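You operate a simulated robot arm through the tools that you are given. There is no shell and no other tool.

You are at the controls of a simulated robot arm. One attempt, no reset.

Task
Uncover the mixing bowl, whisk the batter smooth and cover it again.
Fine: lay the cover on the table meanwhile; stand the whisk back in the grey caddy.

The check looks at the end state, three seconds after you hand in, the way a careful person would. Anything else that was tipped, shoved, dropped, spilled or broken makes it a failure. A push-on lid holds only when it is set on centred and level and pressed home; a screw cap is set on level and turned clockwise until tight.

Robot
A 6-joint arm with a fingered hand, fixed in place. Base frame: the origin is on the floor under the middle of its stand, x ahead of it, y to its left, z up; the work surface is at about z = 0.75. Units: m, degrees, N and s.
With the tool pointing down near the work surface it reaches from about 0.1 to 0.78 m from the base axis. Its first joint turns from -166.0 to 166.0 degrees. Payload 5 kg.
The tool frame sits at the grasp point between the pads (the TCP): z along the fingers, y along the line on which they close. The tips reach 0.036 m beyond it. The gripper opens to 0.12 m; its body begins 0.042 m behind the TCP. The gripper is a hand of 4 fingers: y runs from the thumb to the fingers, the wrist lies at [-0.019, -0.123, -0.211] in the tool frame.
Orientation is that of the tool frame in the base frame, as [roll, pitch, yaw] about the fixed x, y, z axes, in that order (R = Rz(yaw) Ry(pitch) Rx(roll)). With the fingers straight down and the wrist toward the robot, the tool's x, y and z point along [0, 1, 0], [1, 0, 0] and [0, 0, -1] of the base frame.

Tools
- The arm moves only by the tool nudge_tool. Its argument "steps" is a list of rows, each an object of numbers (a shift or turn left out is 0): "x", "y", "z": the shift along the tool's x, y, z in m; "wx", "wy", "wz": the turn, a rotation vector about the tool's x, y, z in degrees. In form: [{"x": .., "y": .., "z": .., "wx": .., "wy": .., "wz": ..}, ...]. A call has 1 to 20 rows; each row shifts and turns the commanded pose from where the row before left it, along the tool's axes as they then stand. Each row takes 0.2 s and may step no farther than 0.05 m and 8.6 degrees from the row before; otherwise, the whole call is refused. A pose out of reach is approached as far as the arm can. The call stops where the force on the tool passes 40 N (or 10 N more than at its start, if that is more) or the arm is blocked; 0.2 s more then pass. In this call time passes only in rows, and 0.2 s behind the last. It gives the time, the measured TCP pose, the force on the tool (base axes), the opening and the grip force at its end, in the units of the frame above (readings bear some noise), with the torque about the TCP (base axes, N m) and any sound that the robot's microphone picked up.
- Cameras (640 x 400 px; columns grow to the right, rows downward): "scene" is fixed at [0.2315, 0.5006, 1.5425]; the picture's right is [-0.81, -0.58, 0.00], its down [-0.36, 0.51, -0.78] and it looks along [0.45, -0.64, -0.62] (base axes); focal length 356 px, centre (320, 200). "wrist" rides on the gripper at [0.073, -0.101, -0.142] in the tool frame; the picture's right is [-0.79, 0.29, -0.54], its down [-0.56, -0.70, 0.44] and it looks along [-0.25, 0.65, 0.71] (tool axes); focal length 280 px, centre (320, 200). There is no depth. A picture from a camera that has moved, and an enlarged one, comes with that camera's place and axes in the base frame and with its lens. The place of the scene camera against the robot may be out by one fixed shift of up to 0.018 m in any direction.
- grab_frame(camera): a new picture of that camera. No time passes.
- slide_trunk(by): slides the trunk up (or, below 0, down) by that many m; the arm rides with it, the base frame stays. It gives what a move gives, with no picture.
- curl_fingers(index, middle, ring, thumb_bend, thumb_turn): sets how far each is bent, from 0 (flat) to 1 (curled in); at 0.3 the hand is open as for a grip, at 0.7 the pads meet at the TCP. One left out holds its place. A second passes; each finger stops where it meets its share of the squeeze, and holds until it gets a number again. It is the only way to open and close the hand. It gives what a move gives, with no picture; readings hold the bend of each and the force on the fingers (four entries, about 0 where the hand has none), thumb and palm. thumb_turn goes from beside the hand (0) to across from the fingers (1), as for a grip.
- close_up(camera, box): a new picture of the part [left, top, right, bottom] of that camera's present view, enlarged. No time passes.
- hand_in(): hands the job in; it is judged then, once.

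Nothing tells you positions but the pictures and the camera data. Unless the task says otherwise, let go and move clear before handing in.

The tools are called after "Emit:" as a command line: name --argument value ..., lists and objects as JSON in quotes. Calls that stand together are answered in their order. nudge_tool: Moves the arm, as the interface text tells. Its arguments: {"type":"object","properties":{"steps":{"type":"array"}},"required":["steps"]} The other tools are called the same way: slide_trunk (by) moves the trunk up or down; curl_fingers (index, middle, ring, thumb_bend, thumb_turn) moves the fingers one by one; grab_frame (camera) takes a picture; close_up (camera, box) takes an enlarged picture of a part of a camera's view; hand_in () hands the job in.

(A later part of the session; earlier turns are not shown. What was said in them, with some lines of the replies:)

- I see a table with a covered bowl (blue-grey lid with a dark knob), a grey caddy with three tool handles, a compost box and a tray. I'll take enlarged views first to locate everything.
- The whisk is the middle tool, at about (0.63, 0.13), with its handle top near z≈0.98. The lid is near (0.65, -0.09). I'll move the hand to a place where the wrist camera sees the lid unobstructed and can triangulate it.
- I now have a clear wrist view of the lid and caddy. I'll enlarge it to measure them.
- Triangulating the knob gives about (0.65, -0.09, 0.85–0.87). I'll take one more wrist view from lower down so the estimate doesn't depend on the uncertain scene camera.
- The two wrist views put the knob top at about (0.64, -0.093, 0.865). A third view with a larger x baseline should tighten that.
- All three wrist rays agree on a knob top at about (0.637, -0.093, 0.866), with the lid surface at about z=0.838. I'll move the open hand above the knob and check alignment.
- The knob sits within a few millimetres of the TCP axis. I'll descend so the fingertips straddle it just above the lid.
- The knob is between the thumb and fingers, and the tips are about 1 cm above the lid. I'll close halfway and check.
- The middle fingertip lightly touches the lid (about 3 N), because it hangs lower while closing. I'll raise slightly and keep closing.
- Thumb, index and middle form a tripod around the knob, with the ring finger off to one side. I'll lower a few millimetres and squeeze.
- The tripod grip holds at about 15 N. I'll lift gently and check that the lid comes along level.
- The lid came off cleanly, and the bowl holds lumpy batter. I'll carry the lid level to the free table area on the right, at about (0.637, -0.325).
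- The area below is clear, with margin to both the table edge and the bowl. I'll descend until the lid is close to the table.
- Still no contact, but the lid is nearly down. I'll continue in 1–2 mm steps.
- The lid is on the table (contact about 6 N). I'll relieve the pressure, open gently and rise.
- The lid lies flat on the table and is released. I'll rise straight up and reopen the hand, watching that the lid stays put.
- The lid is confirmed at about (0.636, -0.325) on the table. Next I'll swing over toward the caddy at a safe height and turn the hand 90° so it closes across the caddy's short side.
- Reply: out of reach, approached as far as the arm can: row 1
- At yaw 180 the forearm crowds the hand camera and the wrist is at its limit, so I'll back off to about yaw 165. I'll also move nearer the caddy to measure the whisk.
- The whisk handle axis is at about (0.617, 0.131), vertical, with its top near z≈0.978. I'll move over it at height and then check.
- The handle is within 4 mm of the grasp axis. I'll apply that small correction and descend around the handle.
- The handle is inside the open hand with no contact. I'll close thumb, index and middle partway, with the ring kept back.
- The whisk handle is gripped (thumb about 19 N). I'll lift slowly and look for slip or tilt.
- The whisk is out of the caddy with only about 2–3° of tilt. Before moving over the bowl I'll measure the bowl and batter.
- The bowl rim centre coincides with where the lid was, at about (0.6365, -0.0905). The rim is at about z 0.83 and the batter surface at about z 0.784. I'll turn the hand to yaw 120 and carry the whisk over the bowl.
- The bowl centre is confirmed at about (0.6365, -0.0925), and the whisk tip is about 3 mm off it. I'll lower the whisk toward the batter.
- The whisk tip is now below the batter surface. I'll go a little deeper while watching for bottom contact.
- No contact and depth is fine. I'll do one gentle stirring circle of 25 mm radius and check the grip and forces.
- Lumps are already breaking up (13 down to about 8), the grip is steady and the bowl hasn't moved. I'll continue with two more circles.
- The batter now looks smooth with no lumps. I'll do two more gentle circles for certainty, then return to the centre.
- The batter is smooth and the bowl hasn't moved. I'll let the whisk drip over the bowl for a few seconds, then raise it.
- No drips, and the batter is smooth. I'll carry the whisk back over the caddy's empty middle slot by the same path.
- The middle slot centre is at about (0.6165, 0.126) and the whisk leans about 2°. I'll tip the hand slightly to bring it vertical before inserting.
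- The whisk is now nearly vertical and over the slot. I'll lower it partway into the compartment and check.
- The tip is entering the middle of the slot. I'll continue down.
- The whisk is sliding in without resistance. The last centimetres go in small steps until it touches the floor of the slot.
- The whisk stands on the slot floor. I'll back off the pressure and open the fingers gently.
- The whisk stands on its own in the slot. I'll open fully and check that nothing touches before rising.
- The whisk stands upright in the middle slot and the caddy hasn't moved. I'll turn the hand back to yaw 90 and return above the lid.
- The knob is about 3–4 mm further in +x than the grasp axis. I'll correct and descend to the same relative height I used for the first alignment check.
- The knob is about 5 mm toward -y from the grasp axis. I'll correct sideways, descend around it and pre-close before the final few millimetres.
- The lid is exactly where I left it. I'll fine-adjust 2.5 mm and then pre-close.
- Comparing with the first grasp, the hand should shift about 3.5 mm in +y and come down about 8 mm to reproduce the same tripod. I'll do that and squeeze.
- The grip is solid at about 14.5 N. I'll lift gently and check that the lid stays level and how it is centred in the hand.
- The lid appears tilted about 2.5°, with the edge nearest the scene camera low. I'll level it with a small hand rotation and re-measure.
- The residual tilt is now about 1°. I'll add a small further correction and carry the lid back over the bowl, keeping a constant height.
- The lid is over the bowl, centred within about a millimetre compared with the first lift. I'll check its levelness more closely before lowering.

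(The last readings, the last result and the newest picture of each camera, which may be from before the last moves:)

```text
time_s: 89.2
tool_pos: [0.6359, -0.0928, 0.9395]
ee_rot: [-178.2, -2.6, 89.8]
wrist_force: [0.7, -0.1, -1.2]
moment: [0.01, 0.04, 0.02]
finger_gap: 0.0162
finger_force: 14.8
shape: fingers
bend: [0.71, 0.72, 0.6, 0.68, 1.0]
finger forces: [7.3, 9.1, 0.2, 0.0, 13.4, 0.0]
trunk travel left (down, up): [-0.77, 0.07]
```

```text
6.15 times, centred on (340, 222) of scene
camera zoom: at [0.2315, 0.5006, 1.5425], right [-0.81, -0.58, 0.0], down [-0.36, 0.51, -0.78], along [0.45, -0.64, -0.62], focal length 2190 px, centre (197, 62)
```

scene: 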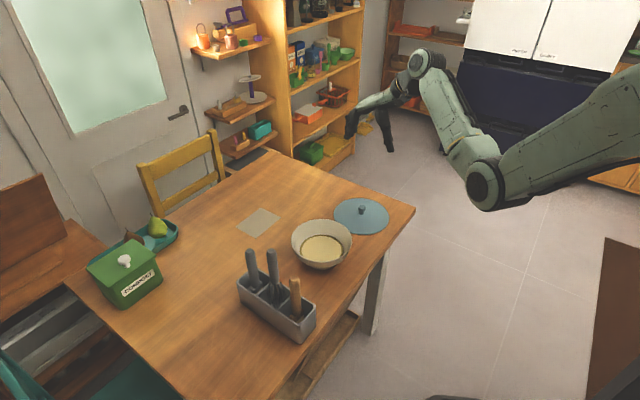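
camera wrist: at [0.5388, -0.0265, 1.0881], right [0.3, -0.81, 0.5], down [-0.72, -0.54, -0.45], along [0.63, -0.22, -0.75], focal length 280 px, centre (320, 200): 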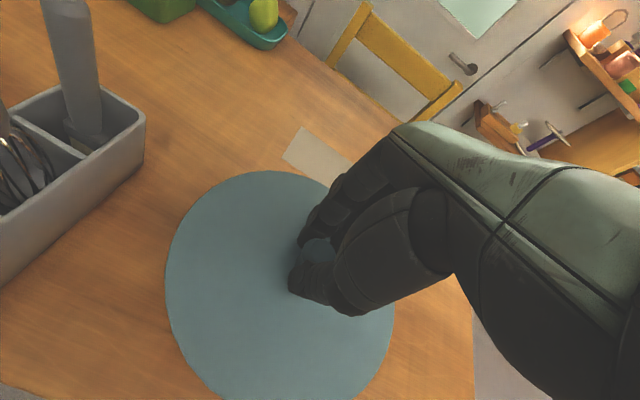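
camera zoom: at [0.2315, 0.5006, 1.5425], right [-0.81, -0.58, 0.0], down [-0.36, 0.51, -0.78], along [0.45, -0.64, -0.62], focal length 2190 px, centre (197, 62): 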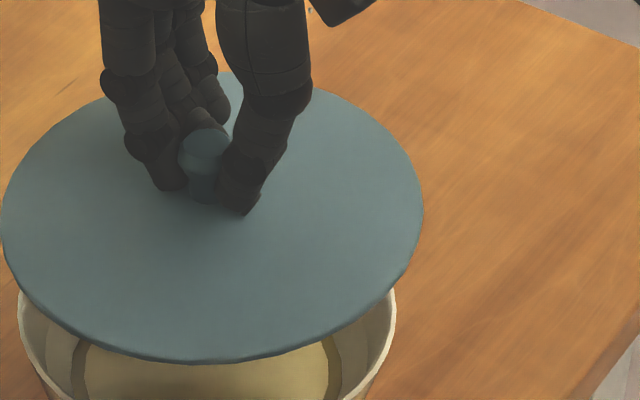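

The asymmetry shows the lid pivoted purely about the thumb–finger axis, with its +y side low. I'll convert my correction to that axis only, which brings it level.

Emit:
nudge_tool --steps '[{"wx": -0.85, "wy": 0.6}, {"wx": -0.85, "wy": 0.6}, {"z": 0}, {"z": 0}]'

Emit:
close_up --camera "scene" --box '[295, 190, 325, 255]'

Emit:
close_up --camera "scene" --box '[280, 205, 365, 280]'

```text
time_s: 90.2
tool_pos: [0.6357, -0.0909, 0.9389]
ee_rot: [-179.9, -3.7, 89.9]
wrist_force: [-0.5, 0.2, -0.8]
moment: [0.04, 0.0, 0.04]
finger_gap: 0.016
finger_force: 15.1
shape: fingers
bend: [0.71, 0.72, 0.6, 0.68, 1.0]
finger forces: [7.2, 9.3, 0.2, 0.1, 13.3, 0.0]
trunk travel left (down, up): [-0.77, 0.07]
```

```text
6.15 times, centred on (310, 222) of scene
camera zoom: at [0.2315, 0.5006, 1.5425], right [-0.81, -0.58, 0.0], down [-0.36, 0.51, -0.78], along [0.45, -0.64, -0.62], focal length 2190 px, centre (382, 62)
```

zoom: 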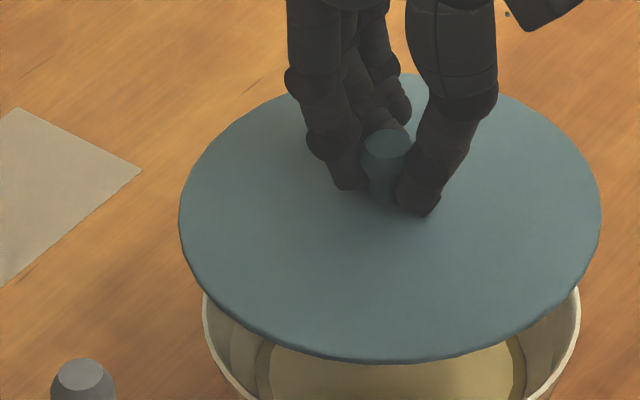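

```text
5.33 times, centred on (322, 242) of scene
camera zoom: at [0.2315, 0.5006, 1.5425], right [-0.81, -0.58, 0.0], down [-0.36, 0.51, -0.78], along [0.45, -0.64, -0.62], focal length 1898 px, centre (307, -27)
```

zoom: 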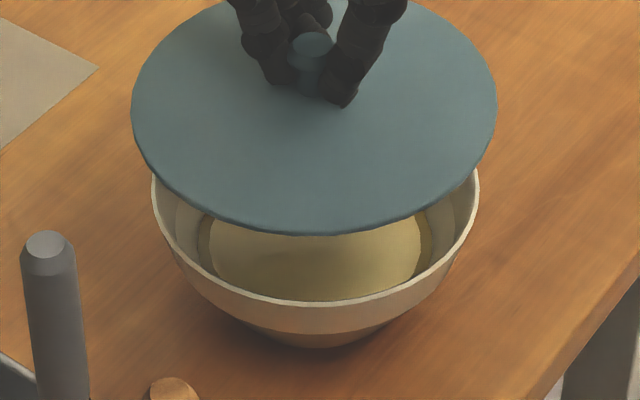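

The lid now looks level and nearly centred. I'll descend straight down to just above the rim, compensating for the hand tilt.

Emit:
nudge_tool --steps '[{"x": -0.0007, "y": -0.001}, {"x": -0.0007, "z": 0.011}, {"x": -0.0007, "z": 0.011}, {"x": -0.0007, "z": 0.011}, {"x": -0.0007, "z": 0.009}, {"z": 0}]'

Emit:
close_up --camera "scene" --box '[280, 205, 365, 280]'

Emit:
close_up --camera "wrist" --box '[150, 150, 410, 400]'

```text
time_s: 91.6
tool_pos: [0.6338, -0.0923, 0.8972]
ee_rot: [-179.9, -3.8, 89.7]
wrist_force: [-0.1, 0.2, -1.0]
moment: [0.03, -0.01, 0.02]
finger_gap: 0.0158
finger_force: 15.0
shape: fingers
bend: [0.71, 0.72, 0.6, 0.68, 1.0]
finger forces: [7.2, 9.4, 0.4, 0.1, 13.1, 0.1]
trunk travel left (down, up): [-0.77, 0.07]
```

```text
5.33 times, centred on (322, 242) of scene
camera zoom: at [0.2315, 0.5006, 1.5425], right [-0.81, -0.58, 0.0], down [-0.36, 0.51, -0.78], along [0.45, -0.64, -0.62], focal length 1898 px, centre (307, -27)
```

zoom: 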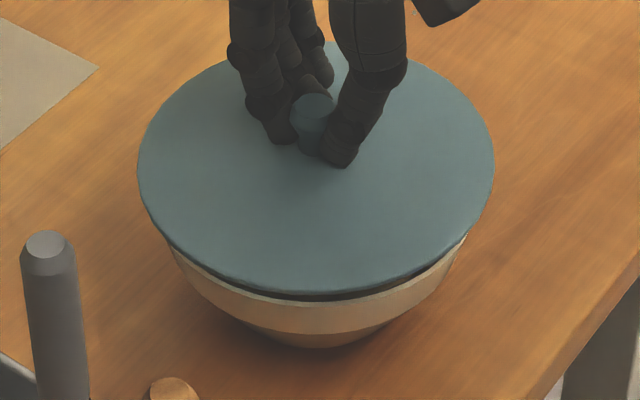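

```text
1.60 times, centred on (280, 275) of wrist
camera zoom: at [0.5342, -0.0294, 1.0444], right [0.29, -0.82, 0.49], down [-0.7, -0.53, -0.48], along [0.65, -0.21, -0.73], focal length 449 px, centre (384, 80)
```

zoom: 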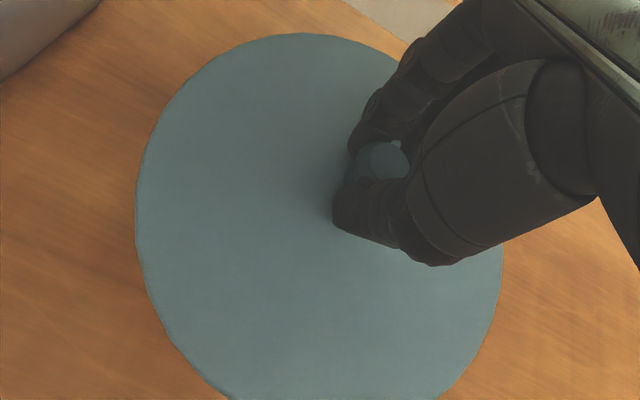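

Left/right centring matches the original exactly. I'll lower the last few millimetres toward contact.

Emit:
nudge_tool --steps '[{"x": -0.0002, "z": 0.003}, {"x": -0.0001, "z": 0.002}, {"z": 0}]'

Emit:
close_up --camera "scene" --box '[280, 205, 365, 280]'

```text
time_s: 92.4
tool_pos: [0.634, -0.0903, 0.8935]
ee_rot: [-179.9, -3.8, 89.8]
wrist_force: [0.3, 0.4, -1.0]
moment: [0.0, 0.0, -0.02]
finger_gap: 0.0157
finger_force: 15.0
shape: fingers
bend: [0.71, 0.72, 0.6, 0.68, 1.0]
finger forces: [7.1, 9.3, 0.4, 0.1, 13.1, 0.0]
trunk travel left (down, up): [-0.77, 0.07]
```

```text
5.33 times, centred on (322, 242) of scene
camera zoom: at [0.2315, 0.5006, 1.5425], right [-0.81, -0.58, 0.0], down [-0.36, 0.51, -0.78], along [0.45, -0.64, -0.62], focal length 1898 px, centre (307, -27)
```

zoom: 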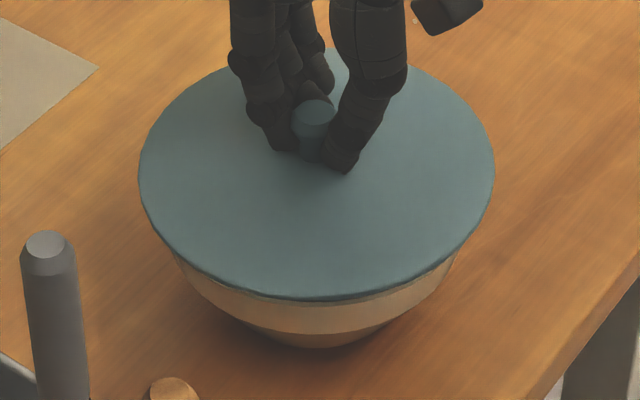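

Emit:
nudge_tool --steps '[{"x": -0.0001, "z": 0.001}, {"z": 0.001}]'

Emit:
nudge_tool --steps '[{"x": -0.0001, "z": 0.001}, {"z": 0.001}]'

Emit:
close_up --camera "scene" --box '[280, 205, 365, 280]'

```text
time_s: 93.0
tool_pos: [0.6349, -0.0917, 0.89]
ee_rot: [-179.8, -3.8, 89.8]
wrist_force: [0.6, 0.1, -1.0]
moment: [-0.01, 0.0, -0.03]
finger_gap: 0.0159
finger_force: 15.5
shape: fingers
bend: [0.71, 0.72, 0.6, 0.68, 1.0]
finger forces: [7.1, 9.5, 0.3, 0.1, 13.2, 0.0]
trunk travel left (down, up): [-0.77, 0.07]
```

```text
time_s: 93.6
tool_pos: [0.6352, -0.0924, 0.8888]
ee_rot: [-179.8, -3.7, 89.8]
wrist_force: [0.6, 0.0, -0.9]
moment: [-0.03, -0.02, 0.03]
finger_gap: 0.0156
finger_force: 14.8
shape: fingers
bend: [0.71, 0.72, 0.6, 0.68, 1.0]
finger forces: [7.1, 9.5, 0.6, 0.0, 13.4, 0.0]
trunk travel left (down, up): [-0.77, 0.07]
```

```text
5.33 times, centred on (322, 242) of scene
camera zoom: at [0.2315, 0.5006, 1.5425], right [-0.81, -0.58, 0.0], down [-0.36, 0.51, -0.78], along [0.45, -0.64, -0.62], focal length 1898 px, centre (307, -27)
```

zoom: 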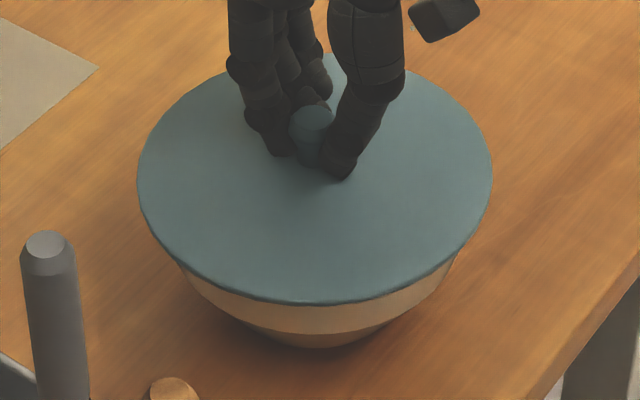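

Emit:
nudge_tool --steps '[{"x": 0.0011, "y": -0.0016}, {"x": -0.0001, "z": 0.001}, {"z": 0.0}]'

Emit:
nudge_tool --steps '[{"z": 0.001}, {"z": 0.0}]'

Emit:
close_up --camera "scene" --box '[280, 205, 365, 280]'

```text
time_s: 94.4
tool_pos: [0.6337, -0.0908, 0.8872]
ee_rot: [-179.9, -3.8, 89.8]
wrist_force: [-0.3, -0.3, -1.3]
moment: [0.0, -0.02, -0.02]
finger_gap: 0.0158
finger_force: 15.4
shape: fingers
bend: [0.71, 0.72, 0.6, 0.68, 1.0]
finger forces: [7.1, 9.5, 0.6, 0.0, 13.4, 0.0]
trunk travel left (down, up): [-0.77, 0.07]
```

```text
time_s: 95.0
tool_pos: [0.634, -0.0911, 0.8855]
ee_rot: [-179.9, -3.9, 89.9]
wrist_force: [1.3, -0.3, -0.9]
moment: [-0.02, 0.03, -0.02]
finger_gap: 0.0155
finger_force: 15.1
shape: fingers
bend: [0.71, 0.72, 0.6, 0.68, 1.0]
finger forces: [7.0, 9.5, 0.5, 0.0, 13.3, 0.0]
trunk travel left (down, up): [-0.77, 0.07]
```

```text
5.33 times, centred on (322, 242) of scene
camera zoom: at [0.2315, 0.5006, 1.5425], right [-0.81, -0.58, 0.0], down [-0.36, 0.51, -0.78], along [0.45, -0.64, -0.62], focal length 1898 px, centre (307, -27)
```

zoom: 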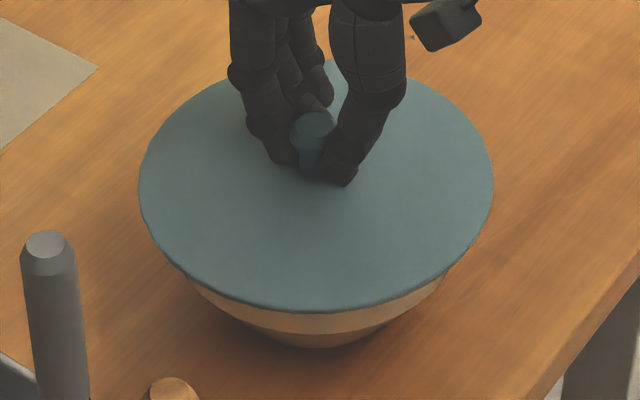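

The lid outline now coincides with the original seated outline. I'll lower in 1 mm steps until I feel the rim.

Emit:
nudge_tool --steps '[{"z": 0.001}, {"z": 0.0}]'

Emit:
nudge_tool --steps '[{"z": 0.001}, {"z": 0.0}]'

Emit:
close_up --camera "scene" --box '[280, 205, 365, 280]'

```text
time_s: 95.6
tool_pos: [0.6331, -0.0916, 0.8842]
ee_rot: [-180.0, -3.8, 89.8]
wrist_force: [0.0, -0.1, -1.2]
moment: [-0.03, -0.03, 0.03]
finger_gap: 0.0158
finger_force: 14.8
shape: fingers
bend: [0.71, 0.72, 0.6, 0.68, 1.0]
finger forces: [7.0, 9.5, 0.4, 0.1, 13.4, 0.1]
trunk travel left (down, up): [-0.77, 0.07]
```

```text
time_s: 96.2
tool_pos: [0.632, -0.0907, 0.8852]
ee_rot: [-179.9, -3.8, 89.9]
wrist_force: [0.0, -0.8, -0.9]
moment: [-0.02, -0.03, 0.03]
finger_gap: 0.0158
finger_force: 14.9
shape: fingers
bend: [0.71, 0.72, 0.6, 0.68, 1.0]
finger forces: [7.1, 9.5, 0.4, 0.0, 13.5, 0.0]
trunk travel left (down, up): [-0.77, 0.07]
```

```text
5.33 times, centred on (322, 242) of scene
camera zoom: at [0.2315, 0.5006, 1.5425], right [-0.81, -0.58, 0.0], down [-0.36, 0.51, -0.78], along [0.45, -0.64, -0.62], focal length 1898 px, centre (307, -27)
```

zoom: 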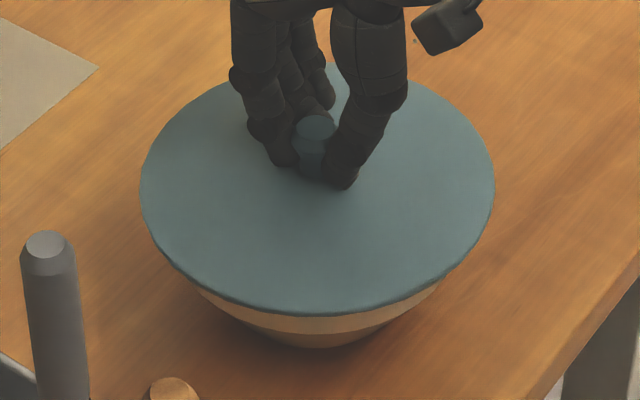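

Emit:
close_up --camera "scene" --box '[295, 235, 350, 275]'

Emit:
close_up --camera "scene" --box '[296, 205, 326, 265]'

Emit:
close_up --camera "wrist" --box '[150, 150, 410, 400]'

```text
10.00 times, centred on (322, 255) of scene
camera zoom: at [0.2315, 0.5006, 1.5425], right [-0.81, -0.58, 0.0], down [-0.36, 0.51, -0.78], along [0.45, -0.64, -0.62], focal length 3559 px, centre (295, -350)
```

zoom: 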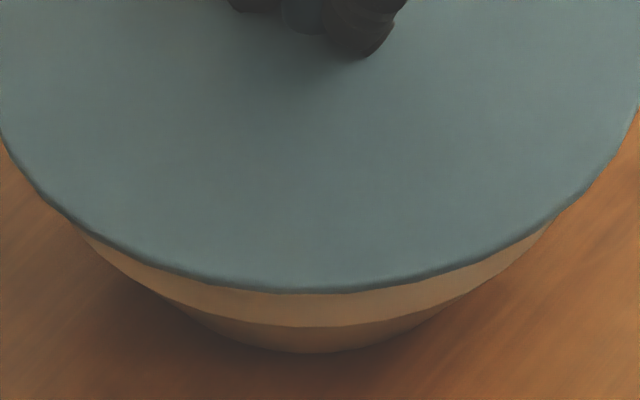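

```text
6.67 times, centred on (311, 235) of scene
camera zoom: at [0.2315, 0.5006, 1.5425], right [-0.81, -0.58, 0.0], down [-0.36, 0.51, -0.78], along [0.45, -0.64, -0.62], focal length 2372 px, centre (380, -33)
```

zoom: 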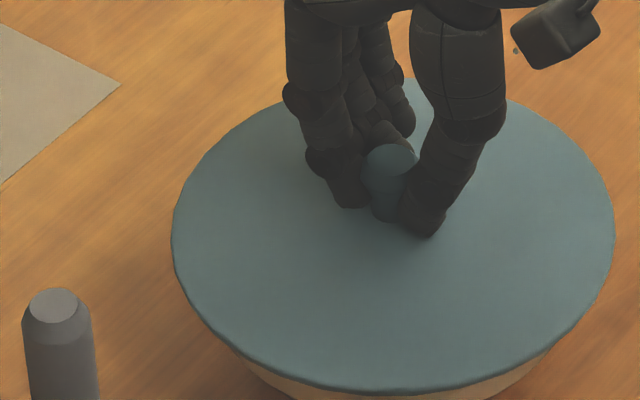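

```text
1.60 times, centred on (280, 275) of wrist
camera zoom: at [0.5322, -0.0278, 1.031], right [0.29, -0.82, 0.49], down [-0.7, -0.53, -0.48], along [0.65, -0.21, -0.73], focal length 449 px, centre (384, 80)
```

zoom: 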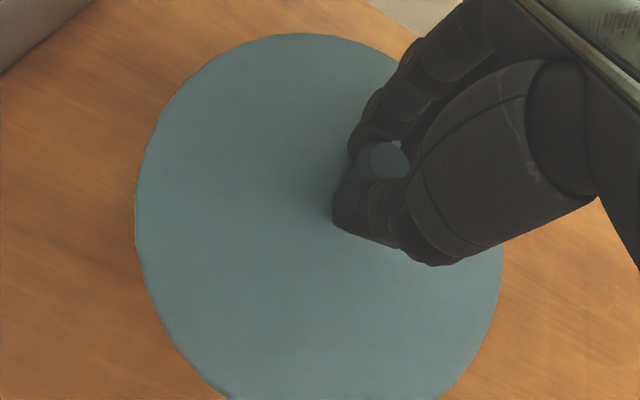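

Emit:
nudge_tool --steps '[{"x": 0.0, "y": 0.001}, {"z": 0.001}, {"z": 0.0}]'

Emit:
nudge_tool --steps '[{"z": 0.001}, {"z": 0.0}]'

Emit:
close_up --camera "scene" --box '[280, 205, 365, 280]'

```text
time_s: 97.0
tool_pos: [0.6338, -0.0902, 0.883]
ee_rot: [-179.9, -3.8, 89.9]
wrist_force: [-0.2, 0.4, -0.9]
moment: [0.02, 0.0, -0.01]
finger_gap: 0.0154
finger_force: 14.9
shape: fingers
bend: [0.71, 0.72, 0.6, 0.68, 1.0]
finger forces: [7.1, 9.5, 0.5, 0.0, 13.5, 0.0]
trunk travel left (down, up): [-0.77, 0.07]
```

```text
time_s: 97.6
tool_pos: [0.6349, -0.0923, 0.883]
ee_rot: [-179.9, -3.7, 89.8]
wrist_force: [-0.5, -0.1, -0.9]
moment: [-0.05, 0.02, 0.01]
finger_gap: 0.0157
finger_force: 15.8
shape: fingers
bend: [0.71, 0.72, 0.6, 0.68, 1.0]
finger forces: [7.1, 9.4, 0.5, 0.1, 13.5, 0.0]
trunk travel left (down, up): [-0.77, 0.07]
```

```text
5.33 times, centred on (322, 242) of scene
camera zoom: at [0.2315, 0.5006, 1.5425], right [-0.81, -0.58, 0.0], down [-0.36, 0.51, -0.78], along [0.45, -0.64, -0.62], focal length 1898 px, centre (307, -27)
```

zoom: 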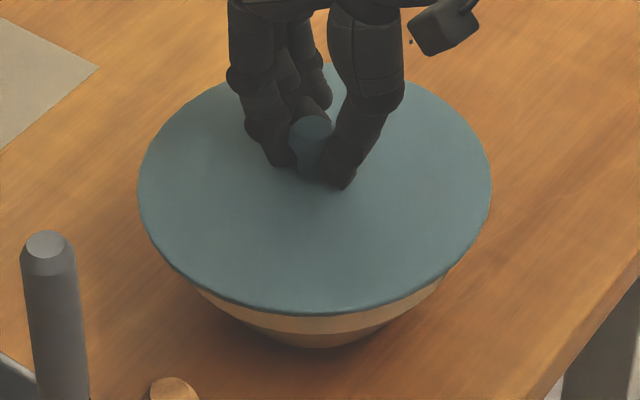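

No contact yet. Both cameras suggest the lid is still a few millimetres high and about 4 mm toward +y, so I'll shift it back and continue lowering gently.

Emit:
nudge_tool --steps '[{"x": -0.002, "y": 0.0008}, {"x": -0.002, "y": 0.0007}, {"z": 0.001}, {"z": 0.0}]'

Emit:
nudge_tool --steps '[{"z": 0.001}, {"z": 0.0}]'

Emit:
close_up --camera "scene" --box '[280, 205, 365, 280]'

Emit:
close_up --camera "wrist" --box '[260, 180, 380, 340]'

```text
time_s: 98.6
tool_pos: [0.6364, -0.0949, 0.8807]
ee_rot: [-179.9, -3.7, 89.7]
wrist_force: [0.3, 0.1, -1.3]
moment: [-0.01, -0.05, 0.01]
finger_gap: 0.0155
finger_force: 15.2
shape: fingers
bend: [0.71, 0.72, 0.6, 0.68, 1.0]
finger forces: [6.9, 9.6, 0.7, 0.1, 13.6, 0.1]
trunk travel left (down, up): [-0.77, 0.07]
```

```text
time_s: 99.2
tool_pos: [0.6348, -0.0955, 0.8799]
ee_rot: [-179.9, -3.8, 89.8]
wrist_force: [0.0, -0.3, 1.9]
moment: [-0.13, -0.18, -0.03]
finger_gap: 0.0156
finger_force: 17.1
shape: fingers
bend: [0.71, 0.72, 0.6, 0.68, 1.0]
finger forces: [7.1, 9.3, 3.8, 0.0, 14.0, 0.0]
trunk travel left (down, up): [-0.77, 0.07]
```

```text
5.33 times, centred on (322, 242) of scene
camera zoom: at [0.2315, 0.5006, 1.5425], right [-0.81, -0.58, 0.0], down [-0.36, 0.51, -0.78], along [0.45, -0.64, -0.62], focal length 1898 px, centre (307, -27)
```

zoom: 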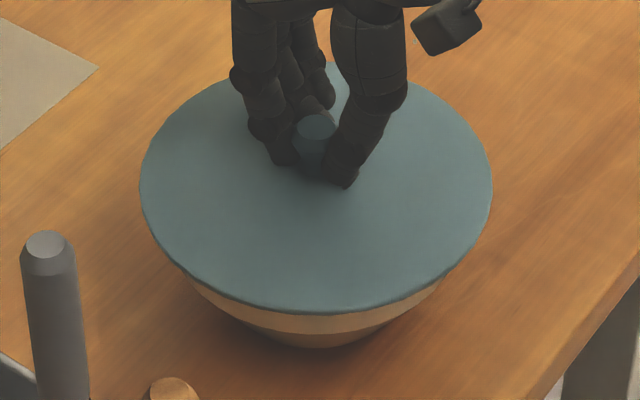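

```text
2.50 times, centred on (320, 260) of wrist
camera zoom: at [0.5348, -0.0318, 1.0266], right [0.29, -0.82, 0.49], down [-0.7, -0.53, -0.48], along [0.65, -0.21, -0.73], focal length 701 px, centre (320, 50)
```

zoom: 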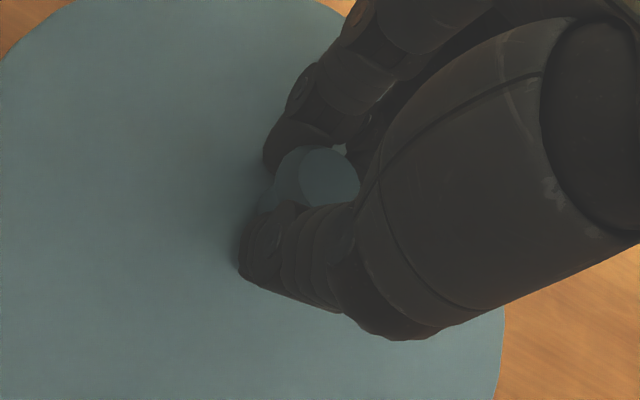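

Contact with the rim (about 3 N), and the outline matches the original seating (140–492, bottom 314). I'll press lightly further to confirm it is seated.

Emit:
nudge_tool --steps '[{"z": 0.001}, {"z": 0.0}]'

Emit:
close_up --camera "scene" --box '[280, 205, 365, 280]'

Emit:
close_up --camera "scene" --box '[300, 200, 345, 235]'

```text
time_s: 99.8
tool_pos: [0.6357, -0.0947, 0.8786]
ee_rot: [-180.0, -3.9, 89.8]
wrist_force: [1.9, -2.2, 3.5]
moment: [-0.2, -0.2, 0.02]
finger_gap: 0.0155
finger_force: 17.9
shape: fingers
bend: [0.71, 0.72, 0.6, 0.68, 1.0]
finger forces: [7.0, 9.6, 5.3, 0.1, 13.9, 0.1]
trunk travel left (down, up): [-0.77, 0.07]
```

```text
5.33 times, centred on (322, 242) of scene
camera zoom: at [0.2315, 0.5006, 1.5425], right [-0.81, -0.58, 0.0], down [-0.36, 0.51, -0.78], along [0.45, -0.64, -0.62], focal length 1898 px, centre (307, -27)
```

zoom: 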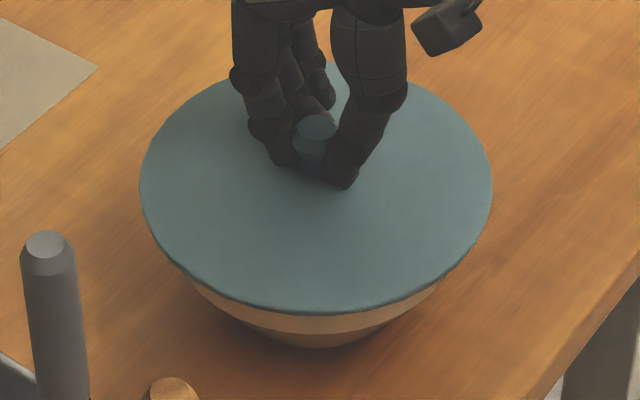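

```text
11.43 times, centred on (322, 218) of scene
camera zoom: at [0.2315, 0.5006, 1.5425], right [-0.81, -0.58, 0.0], down [-0.36, 0.51, -0.78], along [0.45, -0.64, -0.62], focal length 4067 px, centre (291, 0)
```

zoom: 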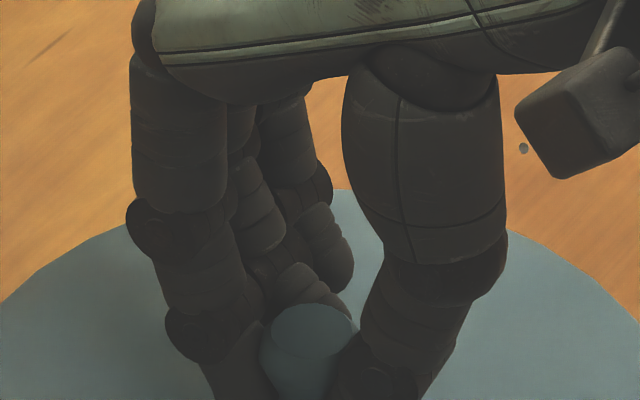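

The lid rests on the rim. I'll release it with the hand in place.

Emit:
curl_fingers --index 0.58 --middle 0.58 --thumb_bend 0.57

Emit:
close_up --camera "scene" --box '[280, 205, 365, 280]'

Emit:
close_up --camera "wrist" --box '[260, 180, 380, 340]'

```text
time_s: 100.8
tool_pos: [0.6346, -0.0937, 0.8801]
ee_rot: [179.9, -3.8, 89.8]
wrist_force: [-2.6, 0.2, 13.3]
moment: [-0.09, -0.11, -0.02]
finger_gap: 0.0421
finger_force: 6.5
shape: fingers
bend: [0.58, 0.6, 0.6, 0.56, 1.0]
finger forces: [5.2, 7.1, 0.0, 0.0, 1.5, 0.0]
trunk travel left (down, up): [-0.77, 0.07]
```

```text
5.33 times, centred on (322, 242) of scene
camera zoom: at [0.2315, 0.5006, 1.5425], right [-0.81, -0.58, 0.0], down [-0.36, 0.51, -0.78], along [0.45, -0.64, -0.62], focal length 1898 px, centre (307, -27)
```

zoom: 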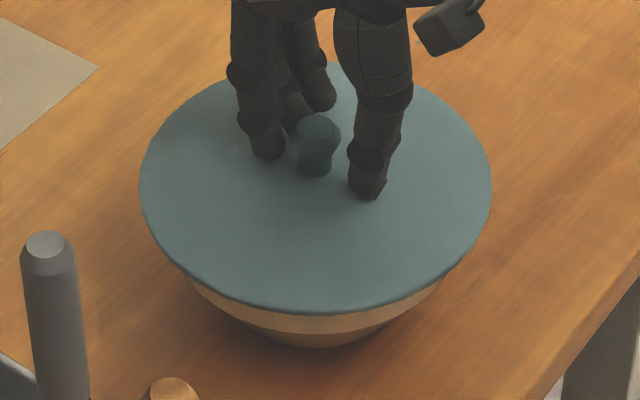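

```text
2.50 times, centred on (320, 260) of wrist
camera zoom: at [0.5334, -0.0313, 1.0274], right [0.29, -0.82, 0.49], down [-0.7, -0.53, -0.48], along [0.65, -0.21, -0.73], focal length 701 px, centre (320, 50)
```

zoom: 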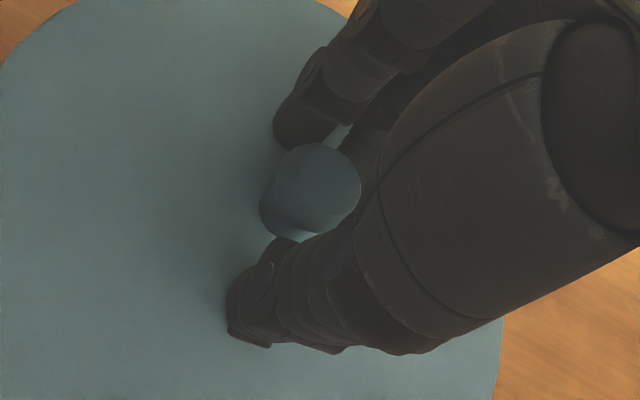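

The fingertips now press on the lid (about 13 N), which seats it. The outline matches the original, so I'll rise straight up off it.

Emit:
nudge_tool --steps '[{"x": 0.0002, "z": -0.003}, {"x": 0.0002, "z": -0.003}, {"x": 0.0003, "z": -0.004}]'

Emit:
close_up --camera "scene" --box '[280, 205, 365, 280]'

Emit:
close_up --camera "wrist" --box '[260, 180, 380, 340]'

```text
time_s: 101.6
tool_pos: [0.6342, -0.0945, 0.8882]
ee_rot: [-179.7, -3.8, 89.8]
wrist_force: [-0.2, 0.5, -0.5]
moment: [0.02, -0.02, 0.03]
finger_gap: 0.044
finger_force: 0.1
shape: fingers
bend: [0.57, 0.57, 0.6, 0.56, 1.0]
finger forces: [0.0, 0.0, 0.1, 0.1, 0.0, 0.0]
trunk travel left (down, up): [-0.77, 0.07]
```

```text
5.33 times, centred on (322, 242) of scene
camera zoom: at [0.2315, 0.5006, 1.5425], right [-0.81, -0.58, 0.0], down [-0.36, 0.51, -0.78], along [0.45, -0.64, -0.62], focal length 1898 px, centre (307, -27)
```

zoom: 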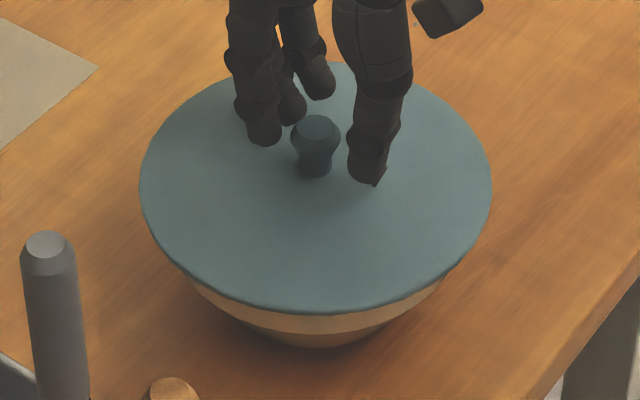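

```text
2.50 times, centred on (320, 260) of wrist
camera zoom: at [0.5347, -0.0316, 1.0364], right [0.29, -0.82, 0.49], down [-0.7, -0.53, -0.48], along [0.65, -0.21, -0.73], focal length 701 px, centre (320, 50)
```

zoom: 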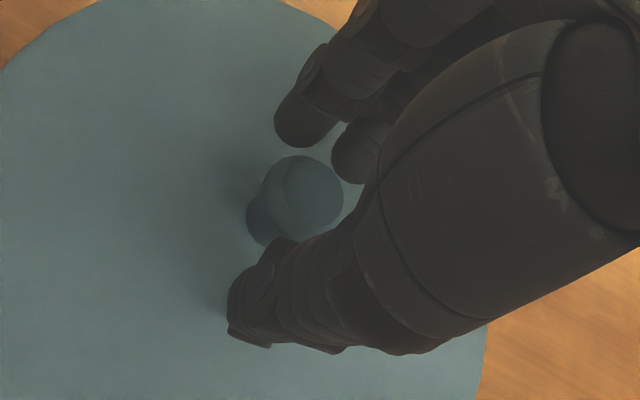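

The lid is seated exactly as it was originally (edges 140/492, bottom 314, knob 317). I'll rise clear, level and open the hand, and verify from another view.

Emit:
nudge_tool --steps '[{"x": 0.0007, "z": -0.01}, {"x": 0.001, "z": -0.015}, {"x": 0.0016, "z": -0.025}, {"x": 0.0026, "z": -0.04}, {"x": 0.0026, "z": -0.04}, {"wx": 0.0, "wy": -1.9}, {"wy": -1.9}, {"z": -0.03}]'

Emit:
curl_fingers --index 0.3 --middle 0.3 --ring 0.3 --thumb_bend 0.3

Emit:
nudge_tool --steps '[{"x": -0.02, "y": -0.04}, {"x": -0.02, "y": -0.04}, {"x": -0.02, "y": -0.04}, {"x": -0.02, "y": -0.04}, {"z": 0}]'

Emit:
grab_frame --camera "wrist"

Emit:
grab_frame --camera "scene"

Emit:
close_up --camera "scene" --box '[280, 205, 365, 280]'

Emit:
close_up --camera "scene" --box '[220, 190, 380, 350]'

```text
time_s: 103.4
tool_pos: [0.6369, -0.0946, 1.0483]
ee_rot: [-179.9, 0.0, 89.9]
wrist_force: [0.4, -0.1, -0.6]
moment: [-0.01, 0.02, 0.01]
finger_gap: 0.0441
finger_force: 0.1
shape: fingers
bend: [0.57, 0.57, 0.6, 0.56, 1.0]
finger forces: [0.1, 0.0, 0.0, 0.1, 0.1, 0.0]
trunk travel left (down, up): [-0.77, 0.07]
```

```text
time_s: 104.4
tool_pos: [0.6369, -0.0939, 1.0487]
ee_rot: [-179.9, 0.0, 89.9]
wrist_force: [0.2, -0.3, -0.2]
moment: [0.01, 0.01, 0.0]
finger_gap: 0.1231
finger_force: 0.0
shape: fingers
bend: [0.3, 0.3, 0.3, 0.3, 0.98]
finger forces: [0.0, 0.1, 0.0, 0.0, 0.0, 0.0]
trunk travel left (down, up): [-0.77, 0.07]
```

```text
time_s: 105.6
tool_pos: [0.4752, -0.1768, 1.0484]
ee_rot: [-179.8, 0.1, 90.0]
wrist_force: [0.3, 0.0, -0.5]
moment: [0.01, 0.02, 0.0]
finger_gap: 0.1234
finger_force: 0.1
shape: fingers
bend: [0.3, 0.3, 0.3, 0.3, 0.98]
finger forces: [0.0, 0.1, 0.0, 0.0, 0.1, 0.1]
trunk travel left (down, up): [-0.77, 0.07]
```

```text
taken
camera wrist: at [0.375, -0.1042, 1.1905], right [0.29, -0.79, 0.54], down [-0.7, -0.56, -0.44], along [0.65, -0.25, -0.72], focal length 280 px, centre (320, 200)
```

wrist: 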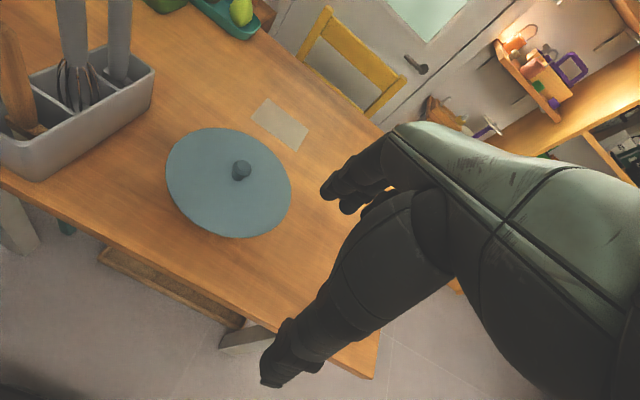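

```text
taken
```

scene: 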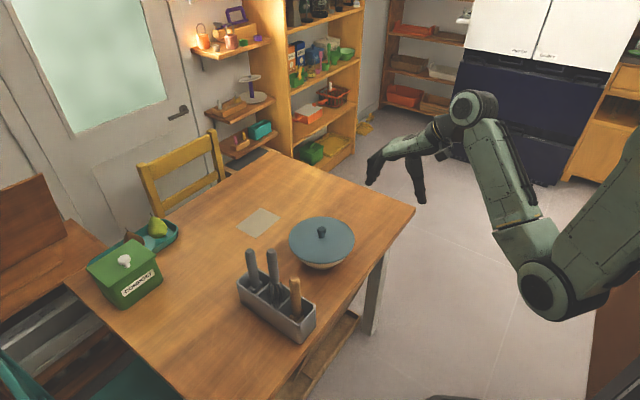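

```text
5.33 times, centred on (322, 242) of scene
camera zoom: at [0.2315, 0.5006, 1.5425], right [-0.81, -0.58, 0.0], down [-0.36, 0.51, -0.78], along [0.45, -0.64, -0.62], focal length 1898 px, centre (307, -27)
```

zoom: 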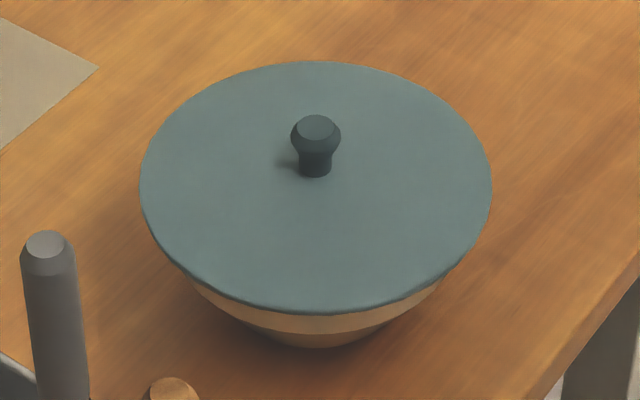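

```text
2.50 times, centred on (300, 270) of scene
camera zoom: at [0.2315, 0.5006, 1.5425], right [-0.81, -0.58, 0.0], down [-0.36, 0.51, -0.78], along [0.45, -0.64, -0.62], focal length 890 px, centre (370, 25)
```

zoom: 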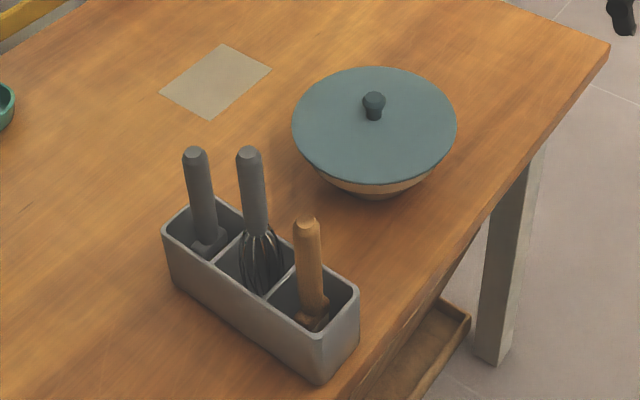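

Everything matches the starting layout. I'll take close views of the lid seating, the whisk and the table for drips before handing in.

Emit:
close_up --camera "scene" --box '[295, 235, 350, 275]'

Emit:
close_up --camera "wrist" --box '[150, 110, 310, 250]'

Emit:
close_up --camera "wrist" --box '[0, 0, 180, 190]'

```text
10.00 times, centred on (322, 255) of scene
camera zoom: at [0.2315, 0.5006, 1.5425], right [-0.81, -0.58, 0.0], down [-0.36, 0.51, -0.78], along [0.45, -0.64, -0.62], focal length 3559 px, centre (295, -350)
```

zoom: 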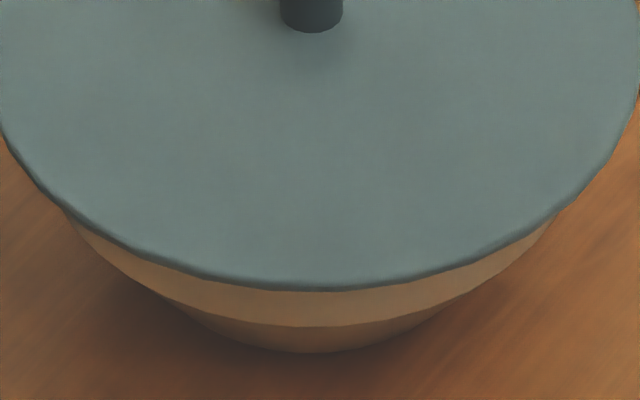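

```text
2.86 times, centred on (230, 180) of wrist
camera zoom: at [0.375, -0.1042, 1.1905], right [0.29, -0.79, 0.54], down [-0.7, -0.56, -0.44], along [0.65, -0.25, -0.72], focal length 801 px, centre (577, 257)
```

zoom: 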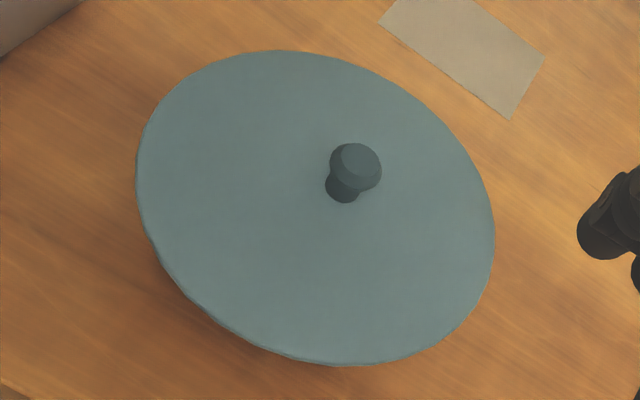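

```text
2.11 times, centred on (90, 95) of wrist
camera zoom: at [0.375, -0.1042, 1.1905], right [0.29, -0.79, 0.54], down [-0.7, -0.56, -0.44], along [0.65, -0.25, -0.72], focal length 590 px, centre (804, 421)
```

zoom: 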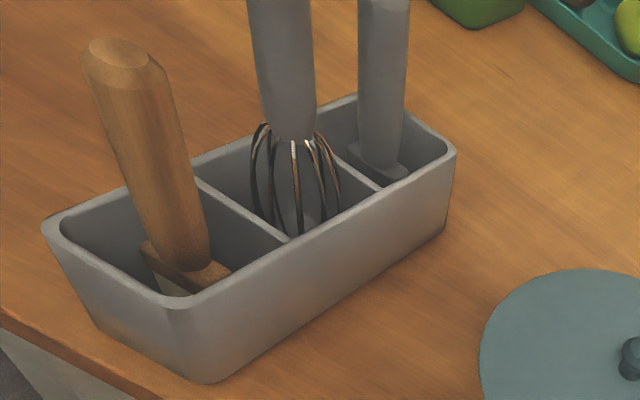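

The lid is seated level and centred on the bowl, matching its starting position. The batter was smooth before I covered it. The whisk stands upright in the caddy's middle slot, nothing else has moved, I see no drips, and the hand is clear, so I'm handing in.

Emit:
hand_in

```text
The job is handed in.
```

I uncovered the bowl, whisked the batter smooth, put the whisk back and covered the bowl again, then handed the job in. I don't have the check's verdict yet.

- **Batter:** about a dozen lumps were gone after three stirring circles. I made two more to be sure, and the batter looked smooth when I covered it.
- **Lid:** it lay on the table to the right of the bowl while I whisked. It tilted a few degrees in the hand on the way back, so I levelled it before setting it down. Its outline on the bowl now matches the starting picture to about a millimetre. My fingertips pressed it down with about 13 N as I let go. It had come off freely at the start, so I took it for a cover that simply rests on the rim and gave it no further press.
- **Whisk:** it stands upright in the middle slot of the caddy, a few millimetres from where it started.
- **Everything else:** the bowl and caddy stayed in place. I saw no drips or spills, and the hand is open and clear of the table.
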